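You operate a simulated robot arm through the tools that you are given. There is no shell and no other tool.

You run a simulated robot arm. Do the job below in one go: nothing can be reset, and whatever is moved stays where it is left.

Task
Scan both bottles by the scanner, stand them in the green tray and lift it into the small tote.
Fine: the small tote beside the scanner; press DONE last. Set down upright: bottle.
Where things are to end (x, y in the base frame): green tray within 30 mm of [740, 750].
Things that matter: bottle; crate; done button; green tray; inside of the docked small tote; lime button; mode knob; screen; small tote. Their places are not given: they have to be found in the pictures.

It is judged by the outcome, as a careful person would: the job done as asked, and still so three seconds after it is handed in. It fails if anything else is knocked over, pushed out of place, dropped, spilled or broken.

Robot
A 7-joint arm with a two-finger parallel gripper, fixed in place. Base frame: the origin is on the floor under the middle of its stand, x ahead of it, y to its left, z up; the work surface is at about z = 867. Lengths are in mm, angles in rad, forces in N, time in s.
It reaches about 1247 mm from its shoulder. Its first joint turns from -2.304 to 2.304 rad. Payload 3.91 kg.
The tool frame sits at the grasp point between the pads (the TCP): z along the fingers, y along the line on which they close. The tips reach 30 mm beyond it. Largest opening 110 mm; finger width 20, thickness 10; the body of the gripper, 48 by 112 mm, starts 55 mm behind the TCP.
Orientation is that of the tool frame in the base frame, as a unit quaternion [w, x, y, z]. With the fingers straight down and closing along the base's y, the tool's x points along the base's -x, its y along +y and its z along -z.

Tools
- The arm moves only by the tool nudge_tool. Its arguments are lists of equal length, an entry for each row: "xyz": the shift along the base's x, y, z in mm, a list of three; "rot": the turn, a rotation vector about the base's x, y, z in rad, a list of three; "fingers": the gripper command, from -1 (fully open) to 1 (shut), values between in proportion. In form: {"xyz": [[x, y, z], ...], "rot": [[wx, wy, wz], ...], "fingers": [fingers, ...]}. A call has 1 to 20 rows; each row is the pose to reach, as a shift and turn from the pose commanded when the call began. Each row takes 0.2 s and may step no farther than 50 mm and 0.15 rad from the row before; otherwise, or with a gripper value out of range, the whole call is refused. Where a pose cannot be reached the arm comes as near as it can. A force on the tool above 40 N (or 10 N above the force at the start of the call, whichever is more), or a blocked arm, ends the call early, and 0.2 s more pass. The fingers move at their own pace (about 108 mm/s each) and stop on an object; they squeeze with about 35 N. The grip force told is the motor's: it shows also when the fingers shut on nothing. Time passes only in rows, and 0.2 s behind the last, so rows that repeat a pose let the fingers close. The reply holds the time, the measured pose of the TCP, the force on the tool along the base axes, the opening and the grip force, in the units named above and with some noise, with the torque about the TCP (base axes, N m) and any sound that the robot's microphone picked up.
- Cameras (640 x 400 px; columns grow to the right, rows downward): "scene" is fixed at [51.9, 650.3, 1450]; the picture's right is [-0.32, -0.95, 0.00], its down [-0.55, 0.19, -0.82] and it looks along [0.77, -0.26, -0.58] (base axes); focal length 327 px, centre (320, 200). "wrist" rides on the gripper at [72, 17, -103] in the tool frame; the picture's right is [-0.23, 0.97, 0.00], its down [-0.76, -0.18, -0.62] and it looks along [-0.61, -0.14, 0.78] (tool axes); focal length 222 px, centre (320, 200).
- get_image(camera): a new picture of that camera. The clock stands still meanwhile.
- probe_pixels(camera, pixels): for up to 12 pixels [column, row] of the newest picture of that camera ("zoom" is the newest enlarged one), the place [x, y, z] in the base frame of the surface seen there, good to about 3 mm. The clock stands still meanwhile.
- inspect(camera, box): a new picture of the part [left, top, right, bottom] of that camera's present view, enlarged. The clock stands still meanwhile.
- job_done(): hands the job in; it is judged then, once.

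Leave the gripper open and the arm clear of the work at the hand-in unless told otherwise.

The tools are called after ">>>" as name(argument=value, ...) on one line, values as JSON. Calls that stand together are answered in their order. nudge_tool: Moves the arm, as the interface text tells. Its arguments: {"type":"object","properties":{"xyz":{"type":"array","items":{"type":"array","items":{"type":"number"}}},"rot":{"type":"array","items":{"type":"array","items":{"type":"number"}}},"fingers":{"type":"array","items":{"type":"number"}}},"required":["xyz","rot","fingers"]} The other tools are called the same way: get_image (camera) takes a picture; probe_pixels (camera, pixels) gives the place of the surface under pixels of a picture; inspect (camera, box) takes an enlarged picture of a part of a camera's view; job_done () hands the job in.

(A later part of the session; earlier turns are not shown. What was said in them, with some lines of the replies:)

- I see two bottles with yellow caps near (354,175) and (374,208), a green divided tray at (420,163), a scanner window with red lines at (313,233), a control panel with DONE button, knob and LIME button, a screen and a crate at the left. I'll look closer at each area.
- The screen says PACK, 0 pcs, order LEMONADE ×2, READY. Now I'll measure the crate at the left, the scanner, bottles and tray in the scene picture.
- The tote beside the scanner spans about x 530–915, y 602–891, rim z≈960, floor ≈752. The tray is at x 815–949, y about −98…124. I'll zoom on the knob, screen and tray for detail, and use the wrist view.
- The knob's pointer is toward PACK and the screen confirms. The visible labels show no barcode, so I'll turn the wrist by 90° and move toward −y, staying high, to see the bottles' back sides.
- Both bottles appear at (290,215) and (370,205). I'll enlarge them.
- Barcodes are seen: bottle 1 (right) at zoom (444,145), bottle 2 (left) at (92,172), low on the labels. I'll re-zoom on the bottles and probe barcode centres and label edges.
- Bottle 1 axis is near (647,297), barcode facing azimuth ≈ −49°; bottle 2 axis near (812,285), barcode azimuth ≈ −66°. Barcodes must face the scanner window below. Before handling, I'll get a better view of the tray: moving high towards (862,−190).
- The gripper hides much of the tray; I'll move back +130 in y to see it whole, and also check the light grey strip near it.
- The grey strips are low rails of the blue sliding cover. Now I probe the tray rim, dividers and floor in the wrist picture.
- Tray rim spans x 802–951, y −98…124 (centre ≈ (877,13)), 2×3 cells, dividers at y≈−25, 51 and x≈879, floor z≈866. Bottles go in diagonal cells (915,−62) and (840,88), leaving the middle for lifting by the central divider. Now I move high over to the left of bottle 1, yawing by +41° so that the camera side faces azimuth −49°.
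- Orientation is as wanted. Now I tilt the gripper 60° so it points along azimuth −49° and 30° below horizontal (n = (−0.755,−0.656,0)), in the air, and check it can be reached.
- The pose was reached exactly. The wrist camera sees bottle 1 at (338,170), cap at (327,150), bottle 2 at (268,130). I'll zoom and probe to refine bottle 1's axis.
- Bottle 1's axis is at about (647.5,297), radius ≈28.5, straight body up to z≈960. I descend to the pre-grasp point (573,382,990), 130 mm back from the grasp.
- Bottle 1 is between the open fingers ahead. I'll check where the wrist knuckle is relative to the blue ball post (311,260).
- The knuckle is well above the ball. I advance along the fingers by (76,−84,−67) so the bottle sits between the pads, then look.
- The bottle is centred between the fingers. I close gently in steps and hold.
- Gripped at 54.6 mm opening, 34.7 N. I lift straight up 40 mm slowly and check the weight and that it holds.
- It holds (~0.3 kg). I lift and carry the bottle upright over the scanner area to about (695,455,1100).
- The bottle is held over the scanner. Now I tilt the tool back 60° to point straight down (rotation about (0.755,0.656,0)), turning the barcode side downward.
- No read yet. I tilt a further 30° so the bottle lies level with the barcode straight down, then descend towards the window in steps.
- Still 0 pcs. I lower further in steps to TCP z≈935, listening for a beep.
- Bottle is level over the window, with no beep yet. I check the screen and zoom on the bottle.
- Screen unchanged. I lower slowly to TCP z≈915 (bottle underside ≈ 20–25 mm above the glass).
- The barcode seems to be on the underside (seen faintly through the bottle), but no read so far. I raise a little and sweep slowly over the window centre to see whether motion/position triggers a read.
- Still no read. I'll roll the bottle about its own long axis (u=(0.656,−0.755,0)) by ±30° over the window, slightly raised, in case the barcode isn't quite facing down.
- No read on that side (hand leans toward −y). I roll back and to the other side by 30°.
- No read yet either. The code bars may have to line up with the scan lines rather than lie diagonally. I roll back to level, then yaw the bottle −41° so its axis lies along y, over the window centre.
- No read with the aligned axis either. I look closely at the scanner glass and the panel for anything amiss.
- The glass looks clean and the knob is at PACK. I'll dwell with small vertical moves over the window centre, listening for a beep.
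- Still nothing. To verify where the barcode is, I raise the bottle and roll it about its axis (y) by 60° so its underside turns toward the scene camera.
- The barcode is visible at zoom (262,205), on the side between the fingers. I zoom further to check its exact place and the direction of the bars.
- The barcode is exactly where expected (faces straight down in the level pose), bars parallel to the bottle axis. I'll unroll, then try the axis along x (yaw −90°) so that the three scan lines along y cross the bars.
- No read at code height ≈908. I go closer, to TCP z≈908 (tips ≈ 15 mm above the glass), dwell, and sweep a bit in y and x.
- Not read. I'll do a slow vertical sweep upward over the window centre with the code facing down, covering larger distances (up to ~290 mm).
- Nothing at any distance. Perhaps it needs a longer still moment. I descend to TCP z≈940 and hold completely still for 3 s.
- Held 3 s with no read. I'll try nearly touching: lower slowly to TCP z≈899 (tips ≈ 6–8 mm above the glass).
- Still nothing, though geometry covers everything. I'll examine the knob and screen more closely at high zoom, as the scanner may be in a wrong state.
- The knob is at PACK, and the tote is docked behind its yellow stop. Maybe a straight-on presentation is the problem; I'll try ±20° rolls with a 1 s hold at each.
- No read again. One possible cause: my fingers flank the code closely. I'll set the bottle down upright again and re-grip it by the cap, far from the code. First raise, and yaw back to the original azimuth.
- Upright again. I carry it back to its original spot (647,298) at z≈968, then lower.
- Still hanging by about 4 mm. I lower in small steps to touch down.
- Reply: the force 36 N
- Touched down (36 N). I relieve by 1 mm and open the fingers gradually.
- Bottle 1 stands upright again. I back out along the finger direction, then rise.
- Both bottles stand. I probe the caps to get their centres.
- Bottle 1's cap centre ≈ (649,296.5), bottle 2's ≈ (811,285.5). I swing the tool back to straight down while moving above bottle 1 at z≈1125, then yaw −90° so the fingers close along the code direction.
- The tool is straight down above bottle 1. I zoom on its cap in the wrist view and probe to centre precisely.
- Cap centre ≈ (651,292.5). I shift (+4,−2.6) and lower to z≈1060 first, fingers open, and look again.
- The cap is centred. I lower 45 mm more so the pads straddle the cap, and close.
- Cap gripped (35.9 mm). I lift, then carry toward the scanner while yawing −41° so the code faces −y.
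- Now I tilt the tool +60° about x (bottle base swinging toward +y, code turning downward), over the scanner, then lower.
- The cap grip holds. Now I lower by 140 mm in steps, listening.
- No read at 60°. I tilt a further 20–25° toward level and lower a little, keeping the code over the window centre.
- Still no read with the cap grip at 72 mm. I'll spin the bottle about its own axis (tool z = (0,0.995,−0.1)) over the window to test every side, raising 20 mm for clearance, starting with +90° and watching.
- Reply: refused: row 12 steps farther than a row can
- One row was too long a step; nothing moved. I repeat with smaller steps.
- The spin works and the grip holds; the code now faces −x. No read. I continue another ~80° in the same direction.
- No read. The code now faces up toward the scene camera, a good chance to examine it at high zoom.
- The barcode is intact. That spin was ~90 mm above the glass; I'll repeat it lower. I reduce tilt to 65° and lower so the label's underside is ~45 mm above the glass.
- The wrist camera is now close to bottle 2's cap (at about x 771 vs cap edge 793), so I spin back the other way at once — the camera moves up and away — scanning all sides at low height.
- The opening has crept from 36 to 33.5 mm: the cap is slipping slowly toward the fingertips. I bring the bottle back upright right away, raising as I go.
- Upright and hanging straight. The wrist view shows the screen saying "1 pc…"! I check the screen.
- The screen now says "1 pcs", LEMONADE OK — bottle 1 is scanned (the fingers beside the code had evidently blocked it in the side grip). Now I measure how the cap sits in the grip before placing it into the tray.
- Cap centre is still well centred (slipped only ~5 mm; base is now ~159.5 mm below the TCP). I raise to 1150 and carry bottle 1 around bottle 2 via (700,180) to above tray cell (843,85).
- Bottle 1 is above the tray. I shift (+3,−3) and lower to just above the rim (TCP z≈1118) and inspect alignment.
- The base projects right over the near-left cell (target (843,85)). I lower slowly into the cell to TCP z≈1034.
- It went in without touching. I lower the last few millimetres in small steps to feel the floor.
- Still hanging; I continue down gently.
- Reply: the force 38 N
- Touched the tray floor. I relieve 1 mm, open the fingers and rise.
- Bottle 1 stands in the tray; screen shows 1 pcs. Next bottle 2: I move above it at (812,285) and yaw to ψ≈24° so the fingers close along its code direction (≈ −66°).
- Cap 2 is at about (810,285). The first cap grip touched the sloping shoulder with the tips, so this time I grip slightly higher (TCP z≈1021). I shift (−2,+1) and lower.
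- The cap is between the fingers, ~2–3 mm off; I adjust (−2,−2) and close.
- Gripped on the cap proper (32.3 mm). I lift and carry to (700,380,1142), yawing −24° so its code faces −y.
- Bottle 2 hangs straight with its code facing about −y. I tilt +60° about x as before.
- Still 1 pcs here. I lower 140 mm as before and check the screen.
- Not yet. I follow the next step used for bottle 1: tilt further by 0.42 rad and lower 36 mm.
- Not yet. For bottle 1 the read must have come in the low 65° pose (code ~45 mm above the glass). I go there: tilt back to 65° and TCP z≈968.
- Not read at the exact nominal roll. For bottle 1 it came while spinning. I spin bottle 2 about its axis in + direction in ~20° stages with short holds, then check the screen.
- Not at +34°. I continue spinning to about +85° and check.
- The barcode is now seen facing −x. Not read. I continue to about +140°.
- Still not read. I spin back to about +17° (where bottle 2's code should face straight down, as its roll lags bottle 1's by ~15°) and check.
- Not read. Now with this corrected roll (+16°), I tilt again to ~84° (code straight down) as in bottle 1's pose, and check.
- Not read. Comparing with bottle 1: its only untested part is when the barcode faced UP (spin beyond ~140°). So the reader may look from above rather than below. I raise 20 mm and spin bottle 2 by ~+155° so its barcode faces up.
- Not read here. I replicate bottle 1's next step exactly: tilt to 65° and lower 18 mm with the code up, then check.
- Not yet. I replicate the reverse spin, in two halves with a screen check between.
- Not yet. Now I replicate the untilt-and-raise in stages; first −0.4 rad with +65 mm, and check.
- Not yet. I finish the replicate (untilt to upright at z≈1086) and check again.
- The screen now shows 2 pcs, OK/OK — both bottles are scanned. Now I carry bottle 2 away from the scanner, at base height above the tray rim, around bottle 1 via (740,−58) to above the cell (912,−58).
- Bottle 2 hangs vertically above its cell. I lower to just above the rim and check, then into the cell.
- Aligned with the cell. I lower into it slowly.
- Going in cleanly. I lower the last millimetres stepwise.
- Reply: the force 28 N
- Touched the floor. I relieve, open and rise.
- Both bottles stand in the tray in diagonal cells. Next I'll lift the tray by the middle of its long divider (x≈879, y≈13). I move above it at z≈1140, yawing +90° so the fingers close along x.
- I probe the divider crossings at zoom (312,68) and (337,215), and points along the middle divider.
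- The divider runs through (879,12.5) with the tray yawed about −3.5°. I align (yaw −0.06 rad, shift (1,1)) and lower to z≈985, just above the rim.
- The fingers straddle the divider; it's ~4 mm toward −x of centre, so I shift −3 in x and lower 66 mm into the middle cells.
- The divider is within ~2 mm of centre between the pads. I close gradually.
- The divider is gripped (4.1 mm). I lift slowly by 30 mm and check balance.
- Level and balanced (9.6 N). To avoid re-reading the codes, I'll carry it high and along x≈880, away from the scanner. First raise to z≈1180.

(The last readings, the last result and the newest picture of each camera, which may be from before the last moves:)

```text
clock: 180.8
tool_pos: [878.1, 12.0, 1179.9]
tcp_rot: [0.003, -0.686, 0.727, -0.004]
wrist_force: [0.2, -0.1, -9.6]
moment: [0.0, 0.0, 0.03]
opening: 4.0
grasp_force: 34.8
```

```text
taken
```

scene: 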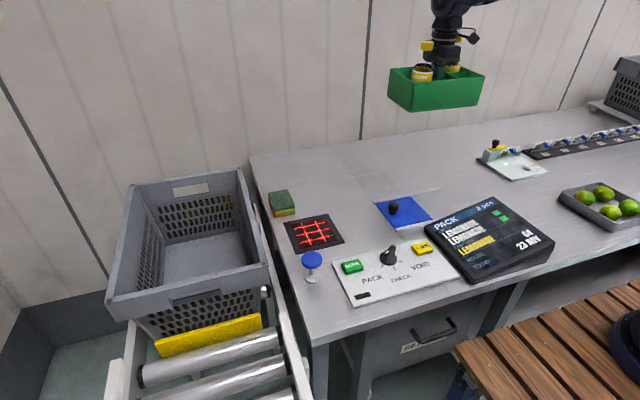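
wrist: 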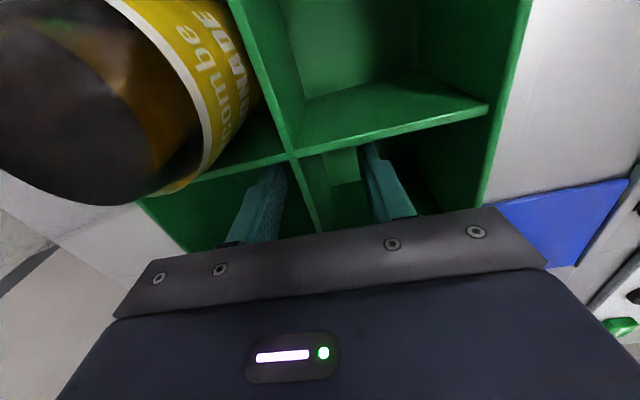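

Stable. While holding, I measure the tote's interior walls and floor.

>>> inspect(camera="scene", box=[95, 160, 285, 320])

>>> probe_pixels(camera="zoom", pixels=[[190, 225], [225, 255], [420, 215], [450, 300], [170, 300], [200, 340], [300, 280], [350, 250], [260, 320], [400, 290], [470, 280], [440, 150]])

```text
2.50 times, centred on (190, 240) of scene
```

zoom: 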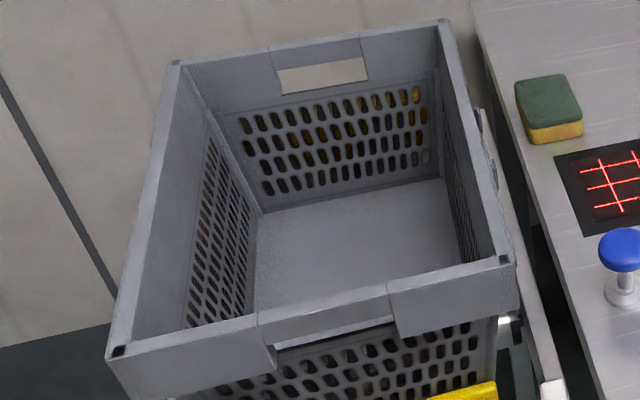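

```text
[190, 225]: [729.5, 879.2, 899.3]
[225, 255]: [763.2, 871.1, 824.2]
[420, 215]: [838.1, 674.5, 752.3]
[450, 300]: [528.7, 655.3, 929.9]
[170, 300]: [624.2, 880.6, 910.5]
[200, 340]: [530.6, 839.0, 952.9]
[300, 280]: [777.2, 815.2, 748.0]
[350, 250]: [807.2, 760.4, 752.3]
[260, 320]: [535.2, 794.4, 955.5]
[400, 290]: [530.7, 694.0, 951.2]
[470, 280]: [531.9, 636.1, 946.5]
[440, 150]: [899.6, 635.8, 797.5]
```

Tote interior: about y 632–862 and x 560–890 at the floor (z≈752). I'll turn the tray so its long side lies along x. Now I carry it along x≈880 to y≈600 while yawing −86.5°.

>>> nudge_tool(xyz=[[0, 15, 0], [0, 45, 0], [0, 80, 0], [0, 115, 0], [0, 150, 0], [0, 188, 0], [0, 226, 0], [0, 264, 0], [0, 302, 0], [0, 340, 0], [0, 378, 0], [-5, 416, 0], [-10, 454, 0], [-15, 492, 0], [-20, 525, 0], [-25, 550, 0], [-30, 570, 0], [-30, 570, 0]], rot=[[0, 0, -0.03], [0, 0, -0.1], [0, 0, -0.2], [0, 0, -0.3], [0, 0, -0.4], [0, 0, -0.5], [0, 0, -0.6], [0, 0, -0.7], [0, 0, -0.8], [0, 0, -0.9], [0, 0, -1.0], [0, 0, -1.1], [0, 0, -1.2], [0, 0, -1.3], [0, 0, -1.39], [0, 0, -1.46], [0, 0, -1.51], [0, 0, -1.51]], fingers=[1, 1, 1, 1, 1, 1, 1, 1, 1, 1, 1, 1, 1, 1, 1, 1, 1, 1])

>>> get_image(camera="scene")

>>> get_image(camera="wrist")

```text
clock: 184.6
tool_pos: [849.7, 579.1, 1178.3]
tcp_rot: [-0.001, 0.0, 1.0, -0.006]
wrist_force: [0.4, 0.6, -9.9]
moment: [-0.02, 0.03, 0.02]
opening: 4.0
grasp_force: 35.0
```

```text
taken
```

scene: 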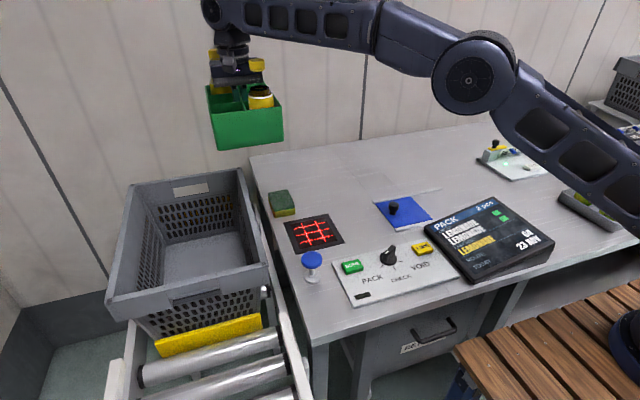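

```text
taken
```

wrist: 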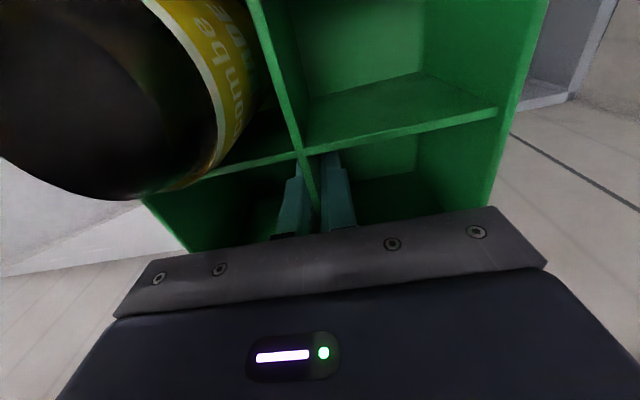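

Carried well. Now I move over the tote to (740,750) at the same height.

>>> nudge_tool(xyz=[[-10, 16, 0], [-28, 43, 0], [-48, 74, 0], [-68, 105, 0], [-88, 136, 0], [-102, 159, 0], [-110, 171, 0], [-110, 171, 0], [-110, 171, 0]], rot=[[0, 0, 0], [0, 0, 0], [0, 0, 0], [0, 0, 0], [0, 0, 0], [0, 0, 0], [0, 0, 0], [0, 0, 0], [0, 0, 0]], fingers=[1, 1, 1, 1, 1, 1, 1, 1, 1])

>>> get_image(camera="scene")

>>> inspect(camera="scene", box=[90, 40, 300, 260])

```text
clock: 186.6
tool_pos: [718.6, 722.1, 1172.7]
tcp_rot: [-0.001, -0.002, 1.0, -0.005]
wrist_force: [-0.4, 0.5, -9.9]
moment: [0.03, 0.02, -0.02]
opening: 3.7
grasp_force: 35.1
out of reach, approached as far as the arm can: row 4, 5, 6, 7, 8, 9
```

```text
taken
```

scene: 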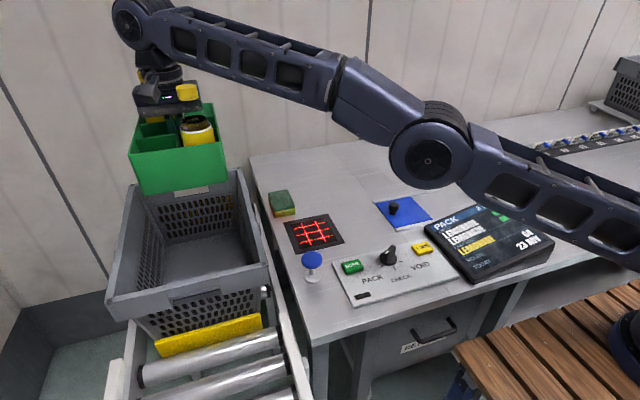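

```text
1.82 times, centred on (195, 150) of scene
```

zoom: 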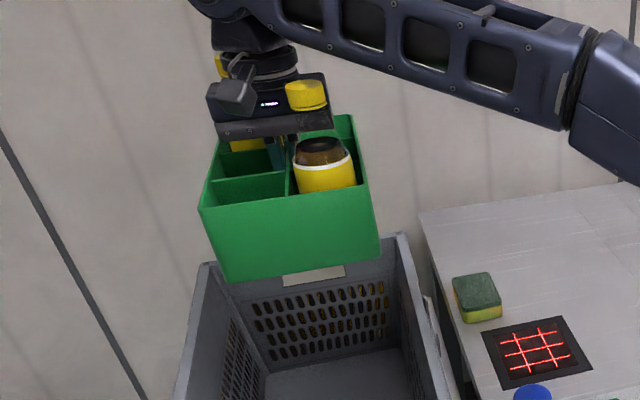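

At this height the arm is at the limit of its reach (718.6,722.1). The reach grows lower down, so I descend to about z≈1080 (still above the rim) and check.

>>> nudge_tool(xyz=[[0, 0, -20], [0, 0, -40], [0, 0, -60], [0, 0, -80], [0, 0, -95], [0, 0, -95], [0, 0, -95]], rot=[[0, 0, 0], [0, 0, 0], [0, 0, 0], [0, 0, 0], [0, 0, 0], [0, 0, 0], [0, 0, 0]], fingers=[1, 1, 1, 1, 1, 1, 1])

>>> get_image(camera="scene")

```text
clock: 188.2
tool_pos: [718.2, 720.5, 1075.3]
tcp_rot: [-0.001, -0.001, 1.0, -0.006]
wrist_force: [0.1, -0.2, -10.9]
moment: [0.0, 0.02, -0.06]
opening: 3.9
grasp_force: 35.0
```

```text
taken
```

scene: 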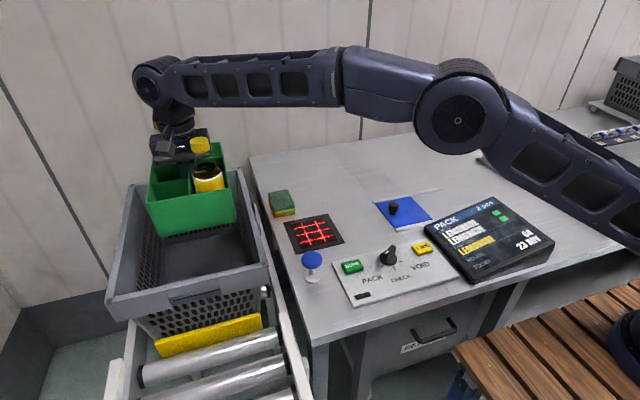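

The command had been reset to the reachable point. Now lower, I try shifting (+22,+29) toward (740,750).

>>> nudge_tool(xyz=[[6, 8, 0], [12, 15, 0], [17, 22, 0], [22, 29, 0], [22, 29, 0], [22, 29, 0]], rot=[[0, 0, 0], [0, 0, 0], [0, 0, 0], [0, 0, 0], [0, 0, 0], [0, 0, 0]], fingers=[1, 1, 1, 1, 1, 1])

>>> inspect(camera="scene", box=[90, 60, 300, 300])

>>> get_image(camera="wrist")

```text
clock: 189.6
tool_pos: [736.3, 742.0, 1075.8]
tcp_rot: [-0.001, -0.001, 1.0, -0.006]
wrist_force: [-0.3, -0.3, -10.3]
moment: [0.0, 0.01, 0.0]
opening: 4.1
grasp_force: 34.9
out of reach, approached as far as the arm can: row 4, 5, 6
```

```text
1.67 times, centred on (195, 180) of scene
```

zoom: 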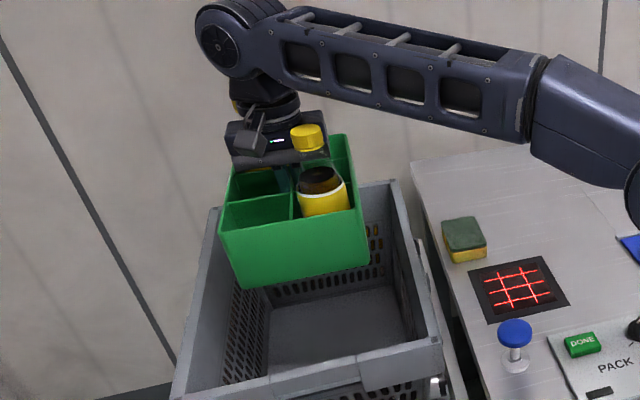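

```text
taken
```

wrist: 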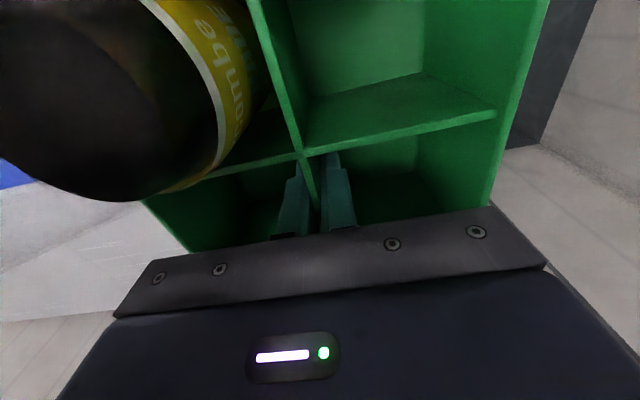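

Within 9 mm of the target now. I descend 75 mm first (tray entering the rim level) and check the clearances.

>>> nudge_tool(xyz=[[0, 2, -15], [1, 4, -30], [1, 5, -45], [1, 6, -60], [1, 6, -75], [1, 6, -75]], rot=[[0, 0, 0], [0, 0, 0], [0, 0, 0], [0, 0, 0], [0, 0, 0], [0, 0, 0]], fingers=[1, 1, 1, 1, 1, 1])

>>> get_image(camera="scene")

>>> inspect(camera="scene", box=[90, 80, 300, 310])

```text
clock: 191.0
tool_pos: [735.3, 747.2, 1000.8]
tcp_rot: [-0.001, -0.001, 1.0, -0.006]
wrist_force: [-0.5, 0.1, -11.6]
moment: [0.05, 0.01, 0.02]
opening: 3.8
grasp_force: 34.4
```

```text
taken
```

scene: 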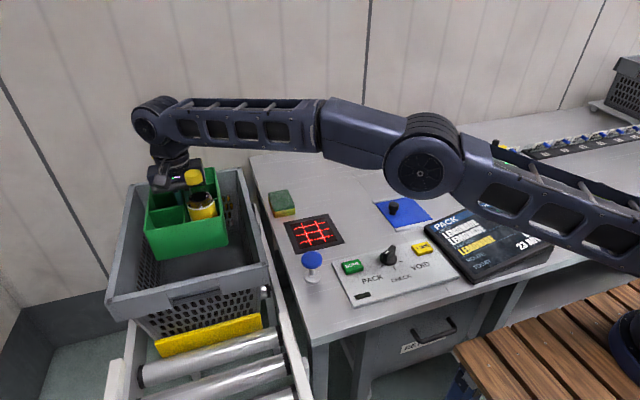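

```text
1.74 times, centred on (195, 195) of scene
```

zoom: 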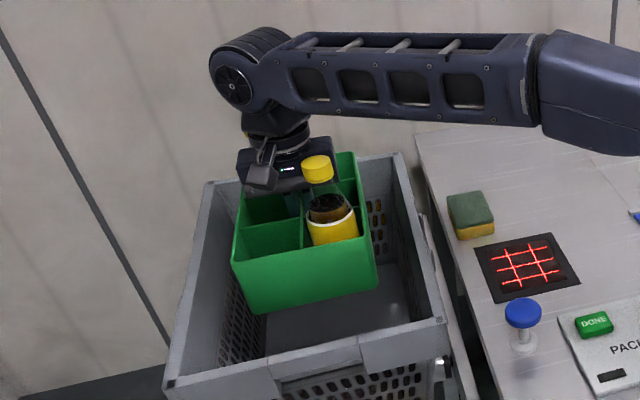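

I probe the forearm's underside height near the tote's right rim and table to judge the remaining clearance.

>>> probe_pixels(camera="zoom", pixels=[[350, 112], [400, 115], [450, 118], [510, 122], [560, 130], [600, 140], [235, 85], [275, 105], [290, 130]])

>>> probe_pixels(camera="scene", pixels=[[420, 185], [440, 190], [340, 150], [380, 165], [480, 200], [560, 240]])

```text
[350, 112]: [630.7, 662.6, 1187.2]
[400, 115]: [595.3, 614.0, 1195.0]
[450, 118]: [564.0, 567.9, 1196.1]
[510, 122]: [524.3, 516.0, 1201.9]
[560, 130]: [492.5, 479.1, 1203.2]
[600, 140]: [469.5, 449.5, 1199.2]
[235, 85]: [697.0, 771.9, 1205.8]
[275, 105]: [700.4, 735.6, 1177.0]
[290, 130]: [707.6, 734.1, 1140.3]
```

```text
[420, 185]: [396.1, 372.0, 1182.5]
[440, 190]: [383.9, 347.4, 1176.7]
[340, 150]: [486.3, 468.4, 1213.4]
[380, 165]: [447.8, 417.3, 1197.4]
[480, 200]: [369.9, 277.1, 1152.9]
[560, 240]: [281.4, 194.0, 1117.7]
```

Forearm underside is ~1190 and will stay well above the rim. I descend further to z≈835 with a small correction (+4,+2).

>>> nudge_tool(xyz=[[1, 1, -20], [2, 1, -40], [3, 2, -60], [4, 2, -80], [4, 2, -100], [4, 2, -120], [4, 2, -138], [4, 2, -152], [4, 2, -165], [4, 2, -165]], rot=[[0, 0, 0], [0, 0, 0], [0, 0, 0], [0, 0, 0], [0, 0, 0], [0, 0, 0], [0, 0, 0], [0, 0, 0], [0, 0, 0], [0, 0, 0]], fingers=[1, 1, 1, 1, 1, 1, 1, 1, 1, 1])

>>> get_image(camera="scene")

>>> inspect(camera="scene", box=[90, 100, 300, 330])

```text
clock: 193.2
tool_pos: [740.8, 749.3, 834.3]
tcp_rot: [-0.001, -0.002, 1.0, -0.006]
wrist_force: [-0.5, 0.3, -10.8]
moment: [-0.01, 0.02, 0.0]
opening: 4.1
grasp_force: 35.3
```

```text
taken
```

scene: 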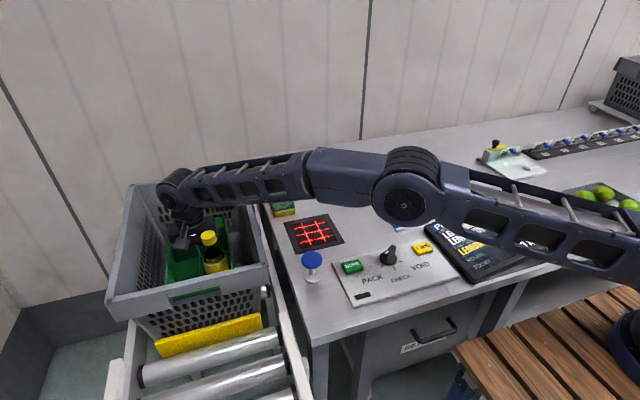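

```text
1.74 times, centred on (195, 215) of scene
```

zoom: 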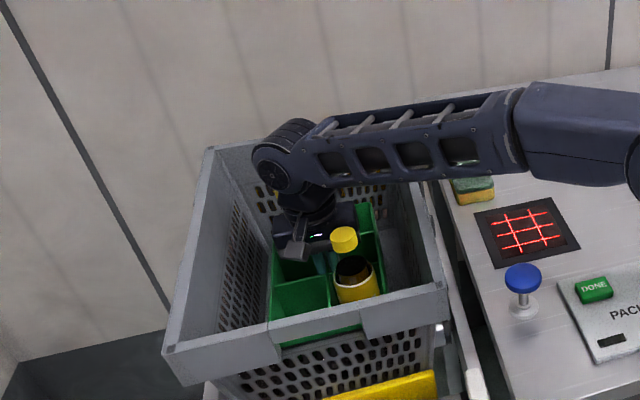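

Inside the tote. I check the forearm height over the rim again before the last ~25 mm.

>>> probe_pixels(camera="zoom", pixels=[[370, 182], [400, 180], [440, 177], [500, 173], [560, 180], [620, 185], [425, 215], [415, 200]])

>>> nudge_tool(xyz=[[0, 0, -6], [0, 0, -12], [0, 0, -16], [0, 0, -16]], rot=[[0, 0, 0], [0, 0, 0], [0, 0, 0], [0, 0, 0]], fingers=[1, 1, 1, 1])

```text
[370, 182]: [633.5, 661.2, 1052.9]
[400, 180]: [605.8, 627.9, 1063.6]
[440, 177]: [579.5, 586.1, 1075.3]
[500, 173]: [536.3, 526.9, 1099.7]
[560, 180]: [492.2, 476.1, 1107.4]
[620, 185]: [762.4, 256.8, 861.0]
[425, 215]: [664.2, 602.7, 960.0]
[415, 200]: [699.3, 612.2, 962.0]
```

```text
clock: 194.2
tool_pos: [738.6, 750.1, 816.7]
tcp_rot: [-0.001, -0.001, 1.0, -0.007]
wrist_force: [0.5, 0.1, -9.9]
moment: [0.03, 0.01, -0.04]
opening: 4.1
grasp_force: 35.1
```

The forearm is ~100 mm above the rim. I lower the last millimetres stepwise until the tray touches the tote floor.

>>> nudge_tool(xyz=[[0, 0, -2], [0, 0, -4], [0, 0, -4]], rot=[[0, 0, 0], [0, 0, 0], [0, 0, 0]], fingers=[1, 1, 1])

```text
clock: 195.0
tool_pos: [739.3, 749.7, 816.1]
tcp_rot: [-0.001, -0.002, 1.0, -0.006]
wrist_force: [-0.6, 0.5, -10.4]
moment: [0.03, 0.0, 0.0]
opening: 3.8
grasp_force: 35.1
```

>>> nudge_tool(xyz=[[0, 0, -2], [0, 0, -4], [0, 0, -4]], rot=[[0, 0, 0], [0, 0, 0], [0, 0, 0]], fingers=[1, 1, 1])

```text
clock: 195.8
tool_pos: [738.2, 750.3, 813.8]
tcp_rot: [-0.002, -0.002, 1.0, -0.005]
wrist_force: [-1.3, 0.4, 0.9]
moment: [0.95, -1.25, 0.16]
opening: 4.0
grasp_force: 35.2
```

The tray has touched down (load taken off). One more millimetre to seat it, then I open the fingers slowly.

>>> nudge_tool(xyz=[[0, 0, -1], [0, 0, -1], [0, 0, -1], [0, 0, -1], [0, 0, -1], [0, 0, -1]], rot=[[0, 0, 0], [0, 0, 0], [0, 0, 0], [0, 0, 0], [0, 0, 0], [0, 0, 0]], fingers=[1, 0.9, 0.75, 0.55, 0.35, 0.2])

>>> get_image(camera="wrist")

>>> inspect(camera="scene", box=[90, 100, 300, 330])

```text
clock: 197.2
tool_pos: [738.8, 750.4, 811.3]
tcp_rot: [-0.001, -0.002, 1.0, -0.006]
wrist_force: [-0.2, 0.1, -0.3]
moment: [0.0, 0.0, 0.03]
opening: 44.2
grasp_force: 0.1
```

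```text
taken
```

wrist: 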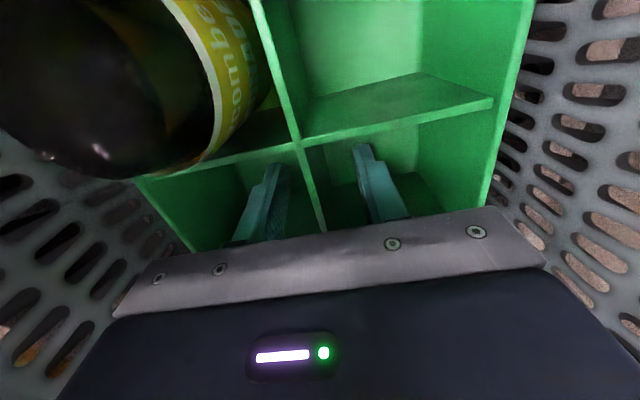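

```text
1.74 times, centred on (195, 215) of scene
```

zoom: 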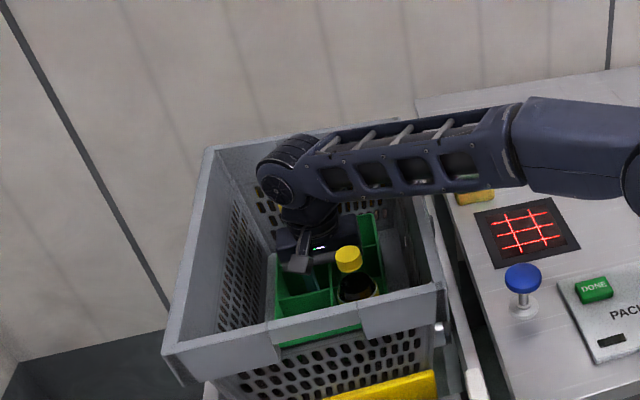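

Released; the tray sits on the tote floor. I rise straight up slowly.

>>> nudge_tool(xyz=[[0, 0, 12], [0, 0, 30], [0, 0, 50], [0, 0, 75], [0, 0, 100], [0, 0, 130], [0, 0, 160], [0, 0, 190], [0, 0, 220], [0, 0, 250]], rot=[[0, 0, 0], [0, 0, 0], [0, 0, 0], [0, 0, 0], [0, 0, 0], [0, 0, 0], [0, 0, 0], [0, 0, 0], [0, 0, 0], [0, 0, 0]], fingers=[0.2, 0.2, 0.2, 0.2, 0.2, 0.2, 0.2, 0.2, 0.2, 0.2])

>>> get_image(camera="scene")

>>> get_image(camera="wrist")

```text
clock: 199.4
tool_pos: [738.0, 745.2, 1056.8]
tcp_rot: [-0.001, -0.002, 1.0, -0.007]
wrist_force: [-0.3, 0.4, -1.3]
moment: [-0.03, 0.02, 0.01]
opening: 44.2
grasp_force: 0.2
out of reach, approached as far as the arm can: row 10
```

```text
taken
```

scene: 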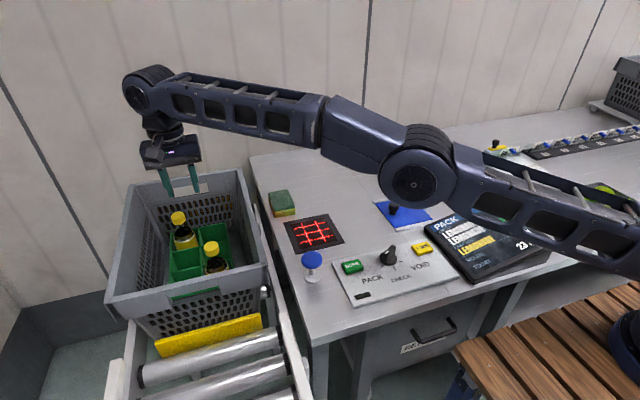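

```text
taken
```

wrist: 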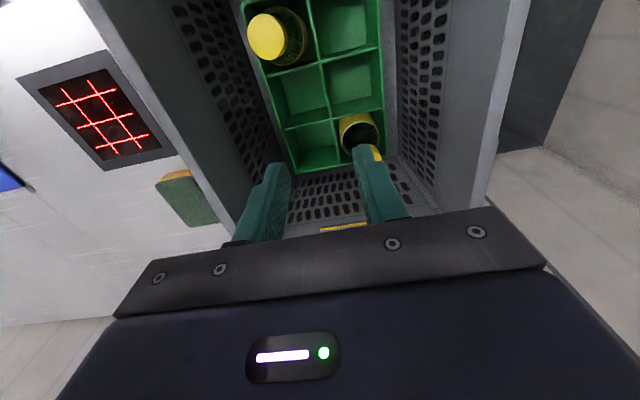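

The tray with both bottles upright stands in the tote. I check its position by probing the divider crossings and corners.

>>> probe_pixels(camera="wrist", pixels=[[321, 62], [327, 122], [324, 95], [383, 108], [283, 130], [380, 50], [265, 66], [265, 35], [355, 130]])

>>> inspect(camera="scene", box=[90, 160, 290, 320])

>>> inspect(camera="scene", box=[400, 190, 560, 290])

```text
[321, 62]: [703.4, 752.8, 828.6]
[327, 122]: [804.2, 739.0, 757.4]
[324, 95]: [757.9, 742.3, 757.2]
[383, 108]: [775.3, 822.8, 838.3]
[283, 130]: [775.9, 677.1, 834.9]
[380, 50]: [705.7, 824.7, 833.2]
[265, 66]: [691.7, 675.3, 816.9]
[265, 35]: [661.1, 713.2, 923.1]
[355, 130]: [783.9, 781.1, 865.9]
```

```text
2.50 times, centred on (190, 240) of scene
```

zoom: 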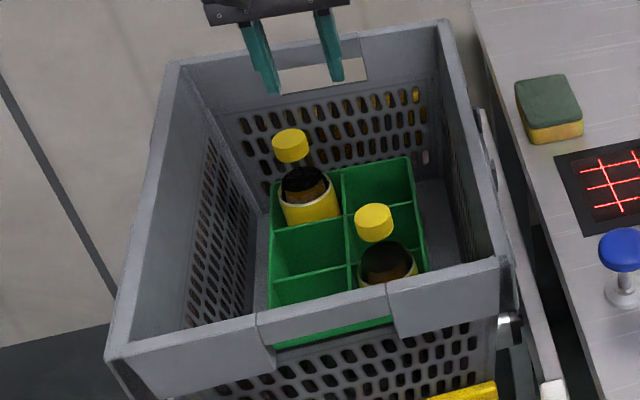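

```text
4.00 times, centred on (480, 240) of scene
```

zoom: 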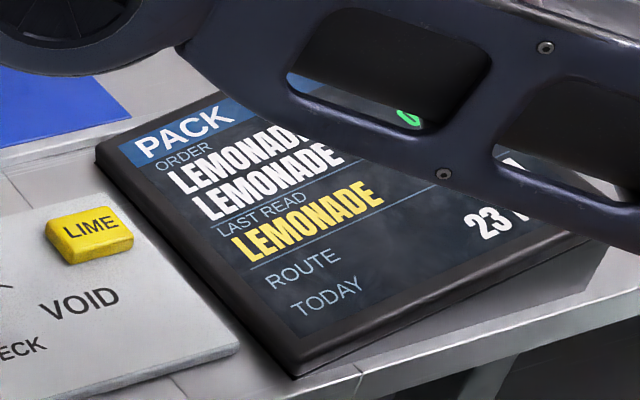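

The tray is centred near (740,750), both bottles upright. Now DONE: I bring the arm back high toward the panel, above (531,410), closing the fingers on the way, and probe the button.

>>> nudge_tool(xyz=[[-15, -25, 5], [-36, -58, 10], [-57, -92, 10], [-78, -126, 10], [-99, -160, 10], [-120, -194, 10], [-141, -228, 10], [-162, -262, 10], [-183, -296, 10], [-204, -330, 10], [-207, -335, 10]], rot=[[0, 0, 0], [0, 0, 0], [0, 0, 0], [0, 0, 0], [0, 0, 0], [0, 0, 0], [0, 0, 0], [0, 0, 0], [0, 0, 0], [0, 0, 0], [0, 0, 0]], fingers=[0.2, 0.2, 0.2, 0.2, 0.2, 0.2, 0.5, 0.8, 1, 1, 1])

>>> get_image(camera="scene")

>>> get_image(camera="wrist")

```text
clock: 201.8
tool_pos: [529.2, 408.1, 1068.9]
tcp_rot: [-0.001, -0.002, 1.0, -0.005]
wrist_force: [1.2, 0.7, 0.8]
moment: [0.02, 0.01, 0.0]
opening: 0.0
grasp_force: 35.2
```

```text
taken
```

scene: 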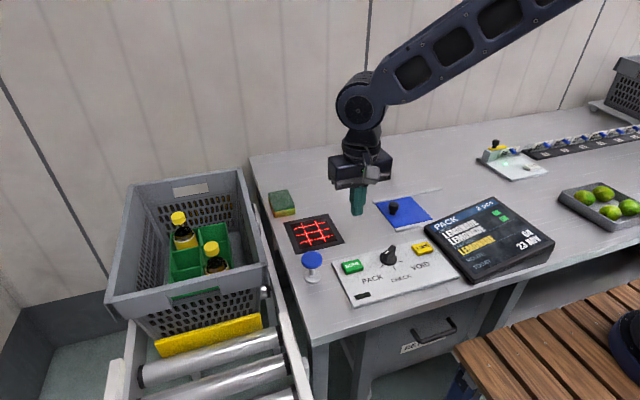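

```text
taken
```

wrist: 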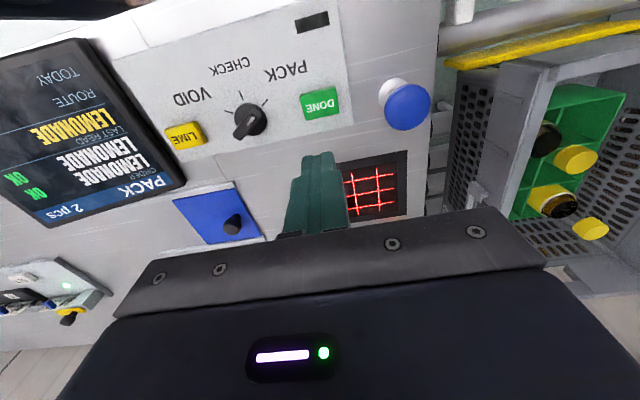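

Screen still says 2 pcs, OK/OK. DONE is at (320,102) in the wrist view; I probe it and its surroundings.

>>> probe_pixels(camera="wrist", pixels=[[320, 103], [308, 96], [333, 90], [337, 112], [304, 118], [320, 88], [320, 118], [345, 125], [250, 120], [405, 105], [390, 88]])

>>> probe_pixels(camera="scene", pixels=[[352, 264], [345, 268], [358, 266], [347, 262], [356, 261], [340, 285], [352, 271]])

>>> inspect(camera="wrist", box=[220, 40, 440, 200])

```text
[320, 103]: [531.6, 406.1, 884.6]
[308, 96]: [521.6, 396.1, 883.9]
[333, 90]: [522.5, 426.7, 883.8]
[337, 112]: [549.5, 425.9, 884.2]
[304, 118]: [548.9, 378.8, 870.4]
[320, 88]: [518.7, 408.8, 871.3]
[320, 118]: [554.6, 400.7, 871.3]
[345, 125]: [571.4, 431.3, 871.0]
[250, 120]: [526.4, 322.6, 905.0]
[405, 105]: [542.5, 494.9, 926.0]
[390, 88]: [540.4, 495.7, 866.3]
```

```text
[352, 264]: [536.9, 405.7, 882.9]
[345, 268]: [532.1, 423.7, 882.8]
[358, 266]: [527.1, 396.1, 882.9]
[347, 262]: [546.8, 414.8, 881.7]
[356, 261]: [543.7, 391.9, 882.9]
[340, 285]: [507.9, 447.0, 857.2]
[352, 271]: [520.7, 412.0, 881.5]
```

```text
2.50 times, centred on (330, 120) of wrist
```

zoom: 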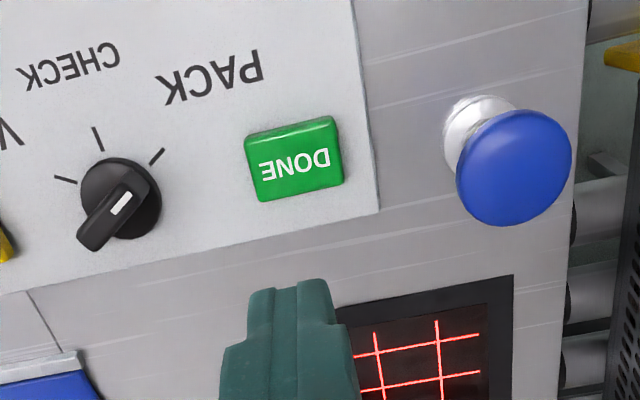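

DONE's top is centred at about (534,407,884). I move (+4.5,−1) and lower with closed fingers to ~15 mm above it.

>>> nudge_tool(xyz=[[4.5, -1, -30], [4.5, -1, -65], [4.5, -1, -100], [4.5, -1, -125], [4.5, -1, -140], [4.5, -1, -140]], rot=[[0, 0, 0], [0, 0, 0], [0, 0, 0], [0, 0, 0], [0, 0, 0], [0, 0, 0]], fingers=[1, 1, 1, 1, 1, 1])

>>> inspect(camera="scene", box=[290, 190, 430, 300])

```text
clock: 203.2
tool_pos: [535.7, 409.5, 926.9]
tcp_rot: [-0.001, -0.002, 1.0, -0.005]
wrist_force: [-0.6, 1.5, 0.2]
moment: [0.01, -0.02, 0.0]
opening: 0.0
grasp_force: 34.9
```

```text
3.64 times, centred on (360, 245) of scene
```

zoom: 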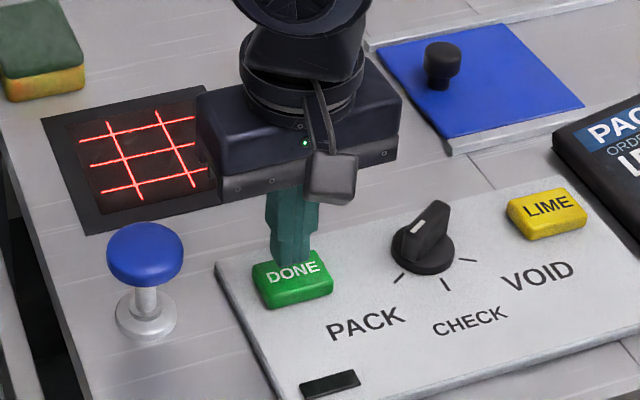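

The tips are just above DONE. I press down in small steps, watching the force and sound.

>>> nudge_tool(xyz=[[-3, -2, -4], [-3, -2, -8], [-3, -2, -11], [-3, -2, -13], [-3, -2, -15], [-3, -2, -17], [-3, -2, -19], [-3, -2, -21]], rot=[[0, 0, 0], [0, 0, 0], [0, 0, 0], [0, 0, 0], [0, 0, 0], [0, 0, 0], [0, 0, 0], [0, 0, 0]], fingers=[1, 1, 1, 1, 1, 1, 1, 1])

>>> inspect(camera="scene", box=[430, 190, 558, 290])

>>> inspect(camera="scene", box=[290, 190, 430, 300])

```text
clock: 205.0
tool_pos: [530.5, 407.6, 909.7]
tcp_rot: [0.0, -0.002, 1.0, -0.005]
wrist_force: [0.9, 0.6, 2.1]
moment: [0.02, -0.06, -0.04]
opening: 0.0
grasp_force: 34.9
heard: click
```

```text
4.00 times, centred on (494, 240) of scene
```

zoom: 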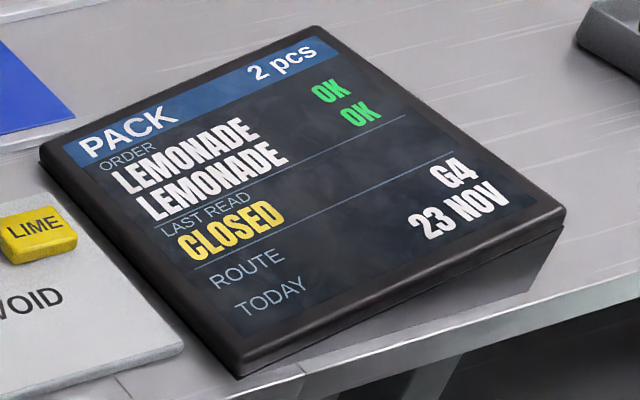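

```text
3.64 times, centred on (360, 245) of scene
```

zoom: 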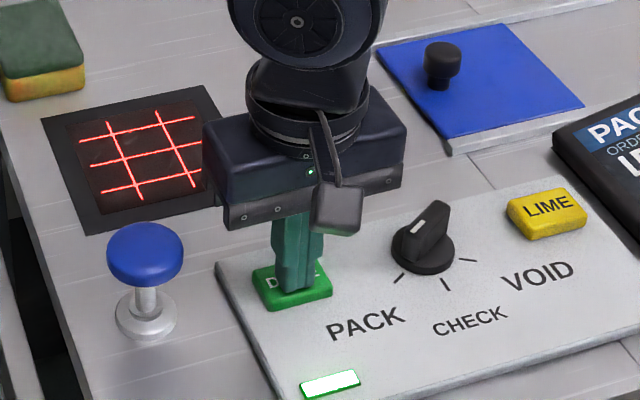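

A click was heard and the screen says CLOSED, 2 pcs, OK/OK; the panel lamp is lit. I rise straight up and retreat clear, opening the gripper.

>>> nudge_tool(xyz=[[0, 0, 12], [0, 0, 40], [0, 0, 80], [0, 0, 125], [0, -20, 170], [0, -50, 210], [0, -80, 240], [0, -110, 260], [0, -110, 260]], rot=[[0, 0, 0], [0, 0, 0], [0, 0, 0], [0, 0, 0], [0, 0, 0], [0, 0, 0], [0, 0, 0], [0, 0, 0], [0, 0, 0]], fingers=[1, 1, 1, 0.5, 0, -0.5, -1, -1, -1])

>>> get_image(camera="scene")

>>> inspect(camera="scene", box=[90, 160, 290, 320])

>>> inspect(camera="scene", box=[330, 190, 560, 310])

```text
clock: 207.0
tool_pos: [529.5, 296.4, 1166.8]
tcp_rot: [-0.001, -0.002, 1.0, -0.005]
wrist_force: [0.1, 0.1, -0.7]
moment: [-0.01, 0.01, -0.01]
opening: 109.8
grasp_force: 0.1
```

```text
taken
```

scene: 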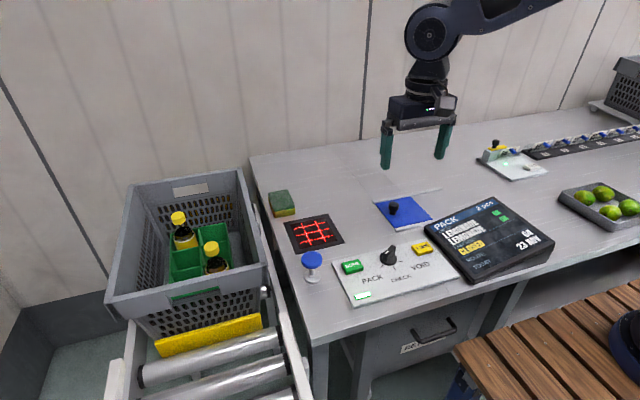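

```text
2.50 times, centred on (190, 240) of scene
```

zoom: 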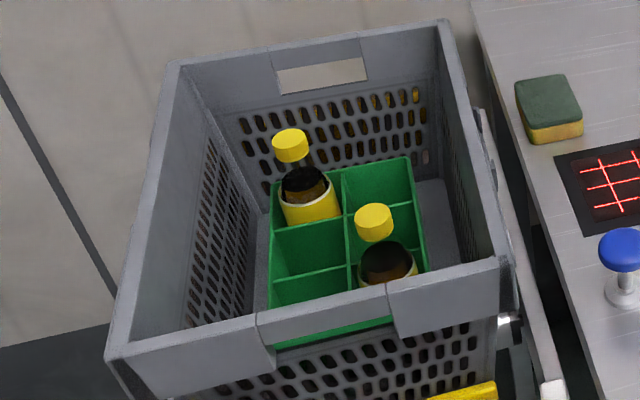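

```text
2.78 times, centred on (445, 250) of scene
```

zoom: 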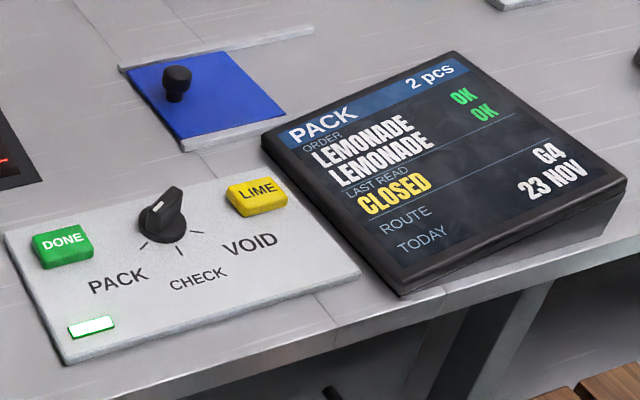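

Both bottles have been read (2 pcs, OK/OK). They stand upright in the green tray, and the tray sits in the small tote beside the scanner at about (740,750). DONE was pressed last and the screen shows CLOSED. The gripper is open and clear, and nothing else was moved, so I hand the job in.

>>> job_done()

```text
The job is handed in.
```

The job is handed in. Both bottles were scanned, and the screen read 2 pcs, OK/OK, before I pressed DONE.

- **Tray:** it sits on the floor of the small tote beside the scanner. Its centre measured about (740, 750), inside the 30 mm allowance.
- **Bottles:** both stand upright in diagonal cells of the tray.
- **DONE:** pressed last. It clicked, the panel lamp lit, and the screen changed to CLOSED.
- **Surroundings:** in the last pictures nothing else had been moved or knocked over. The gripper is open and the arm is clear of the work.

Scanning took many tries. The first bottle did not read when I held it by its body. Each bottle read once I held it by the cap and swung it back upright beside the window. I don't know what exactly triggered the reads, but the count on screen stayed at 2.
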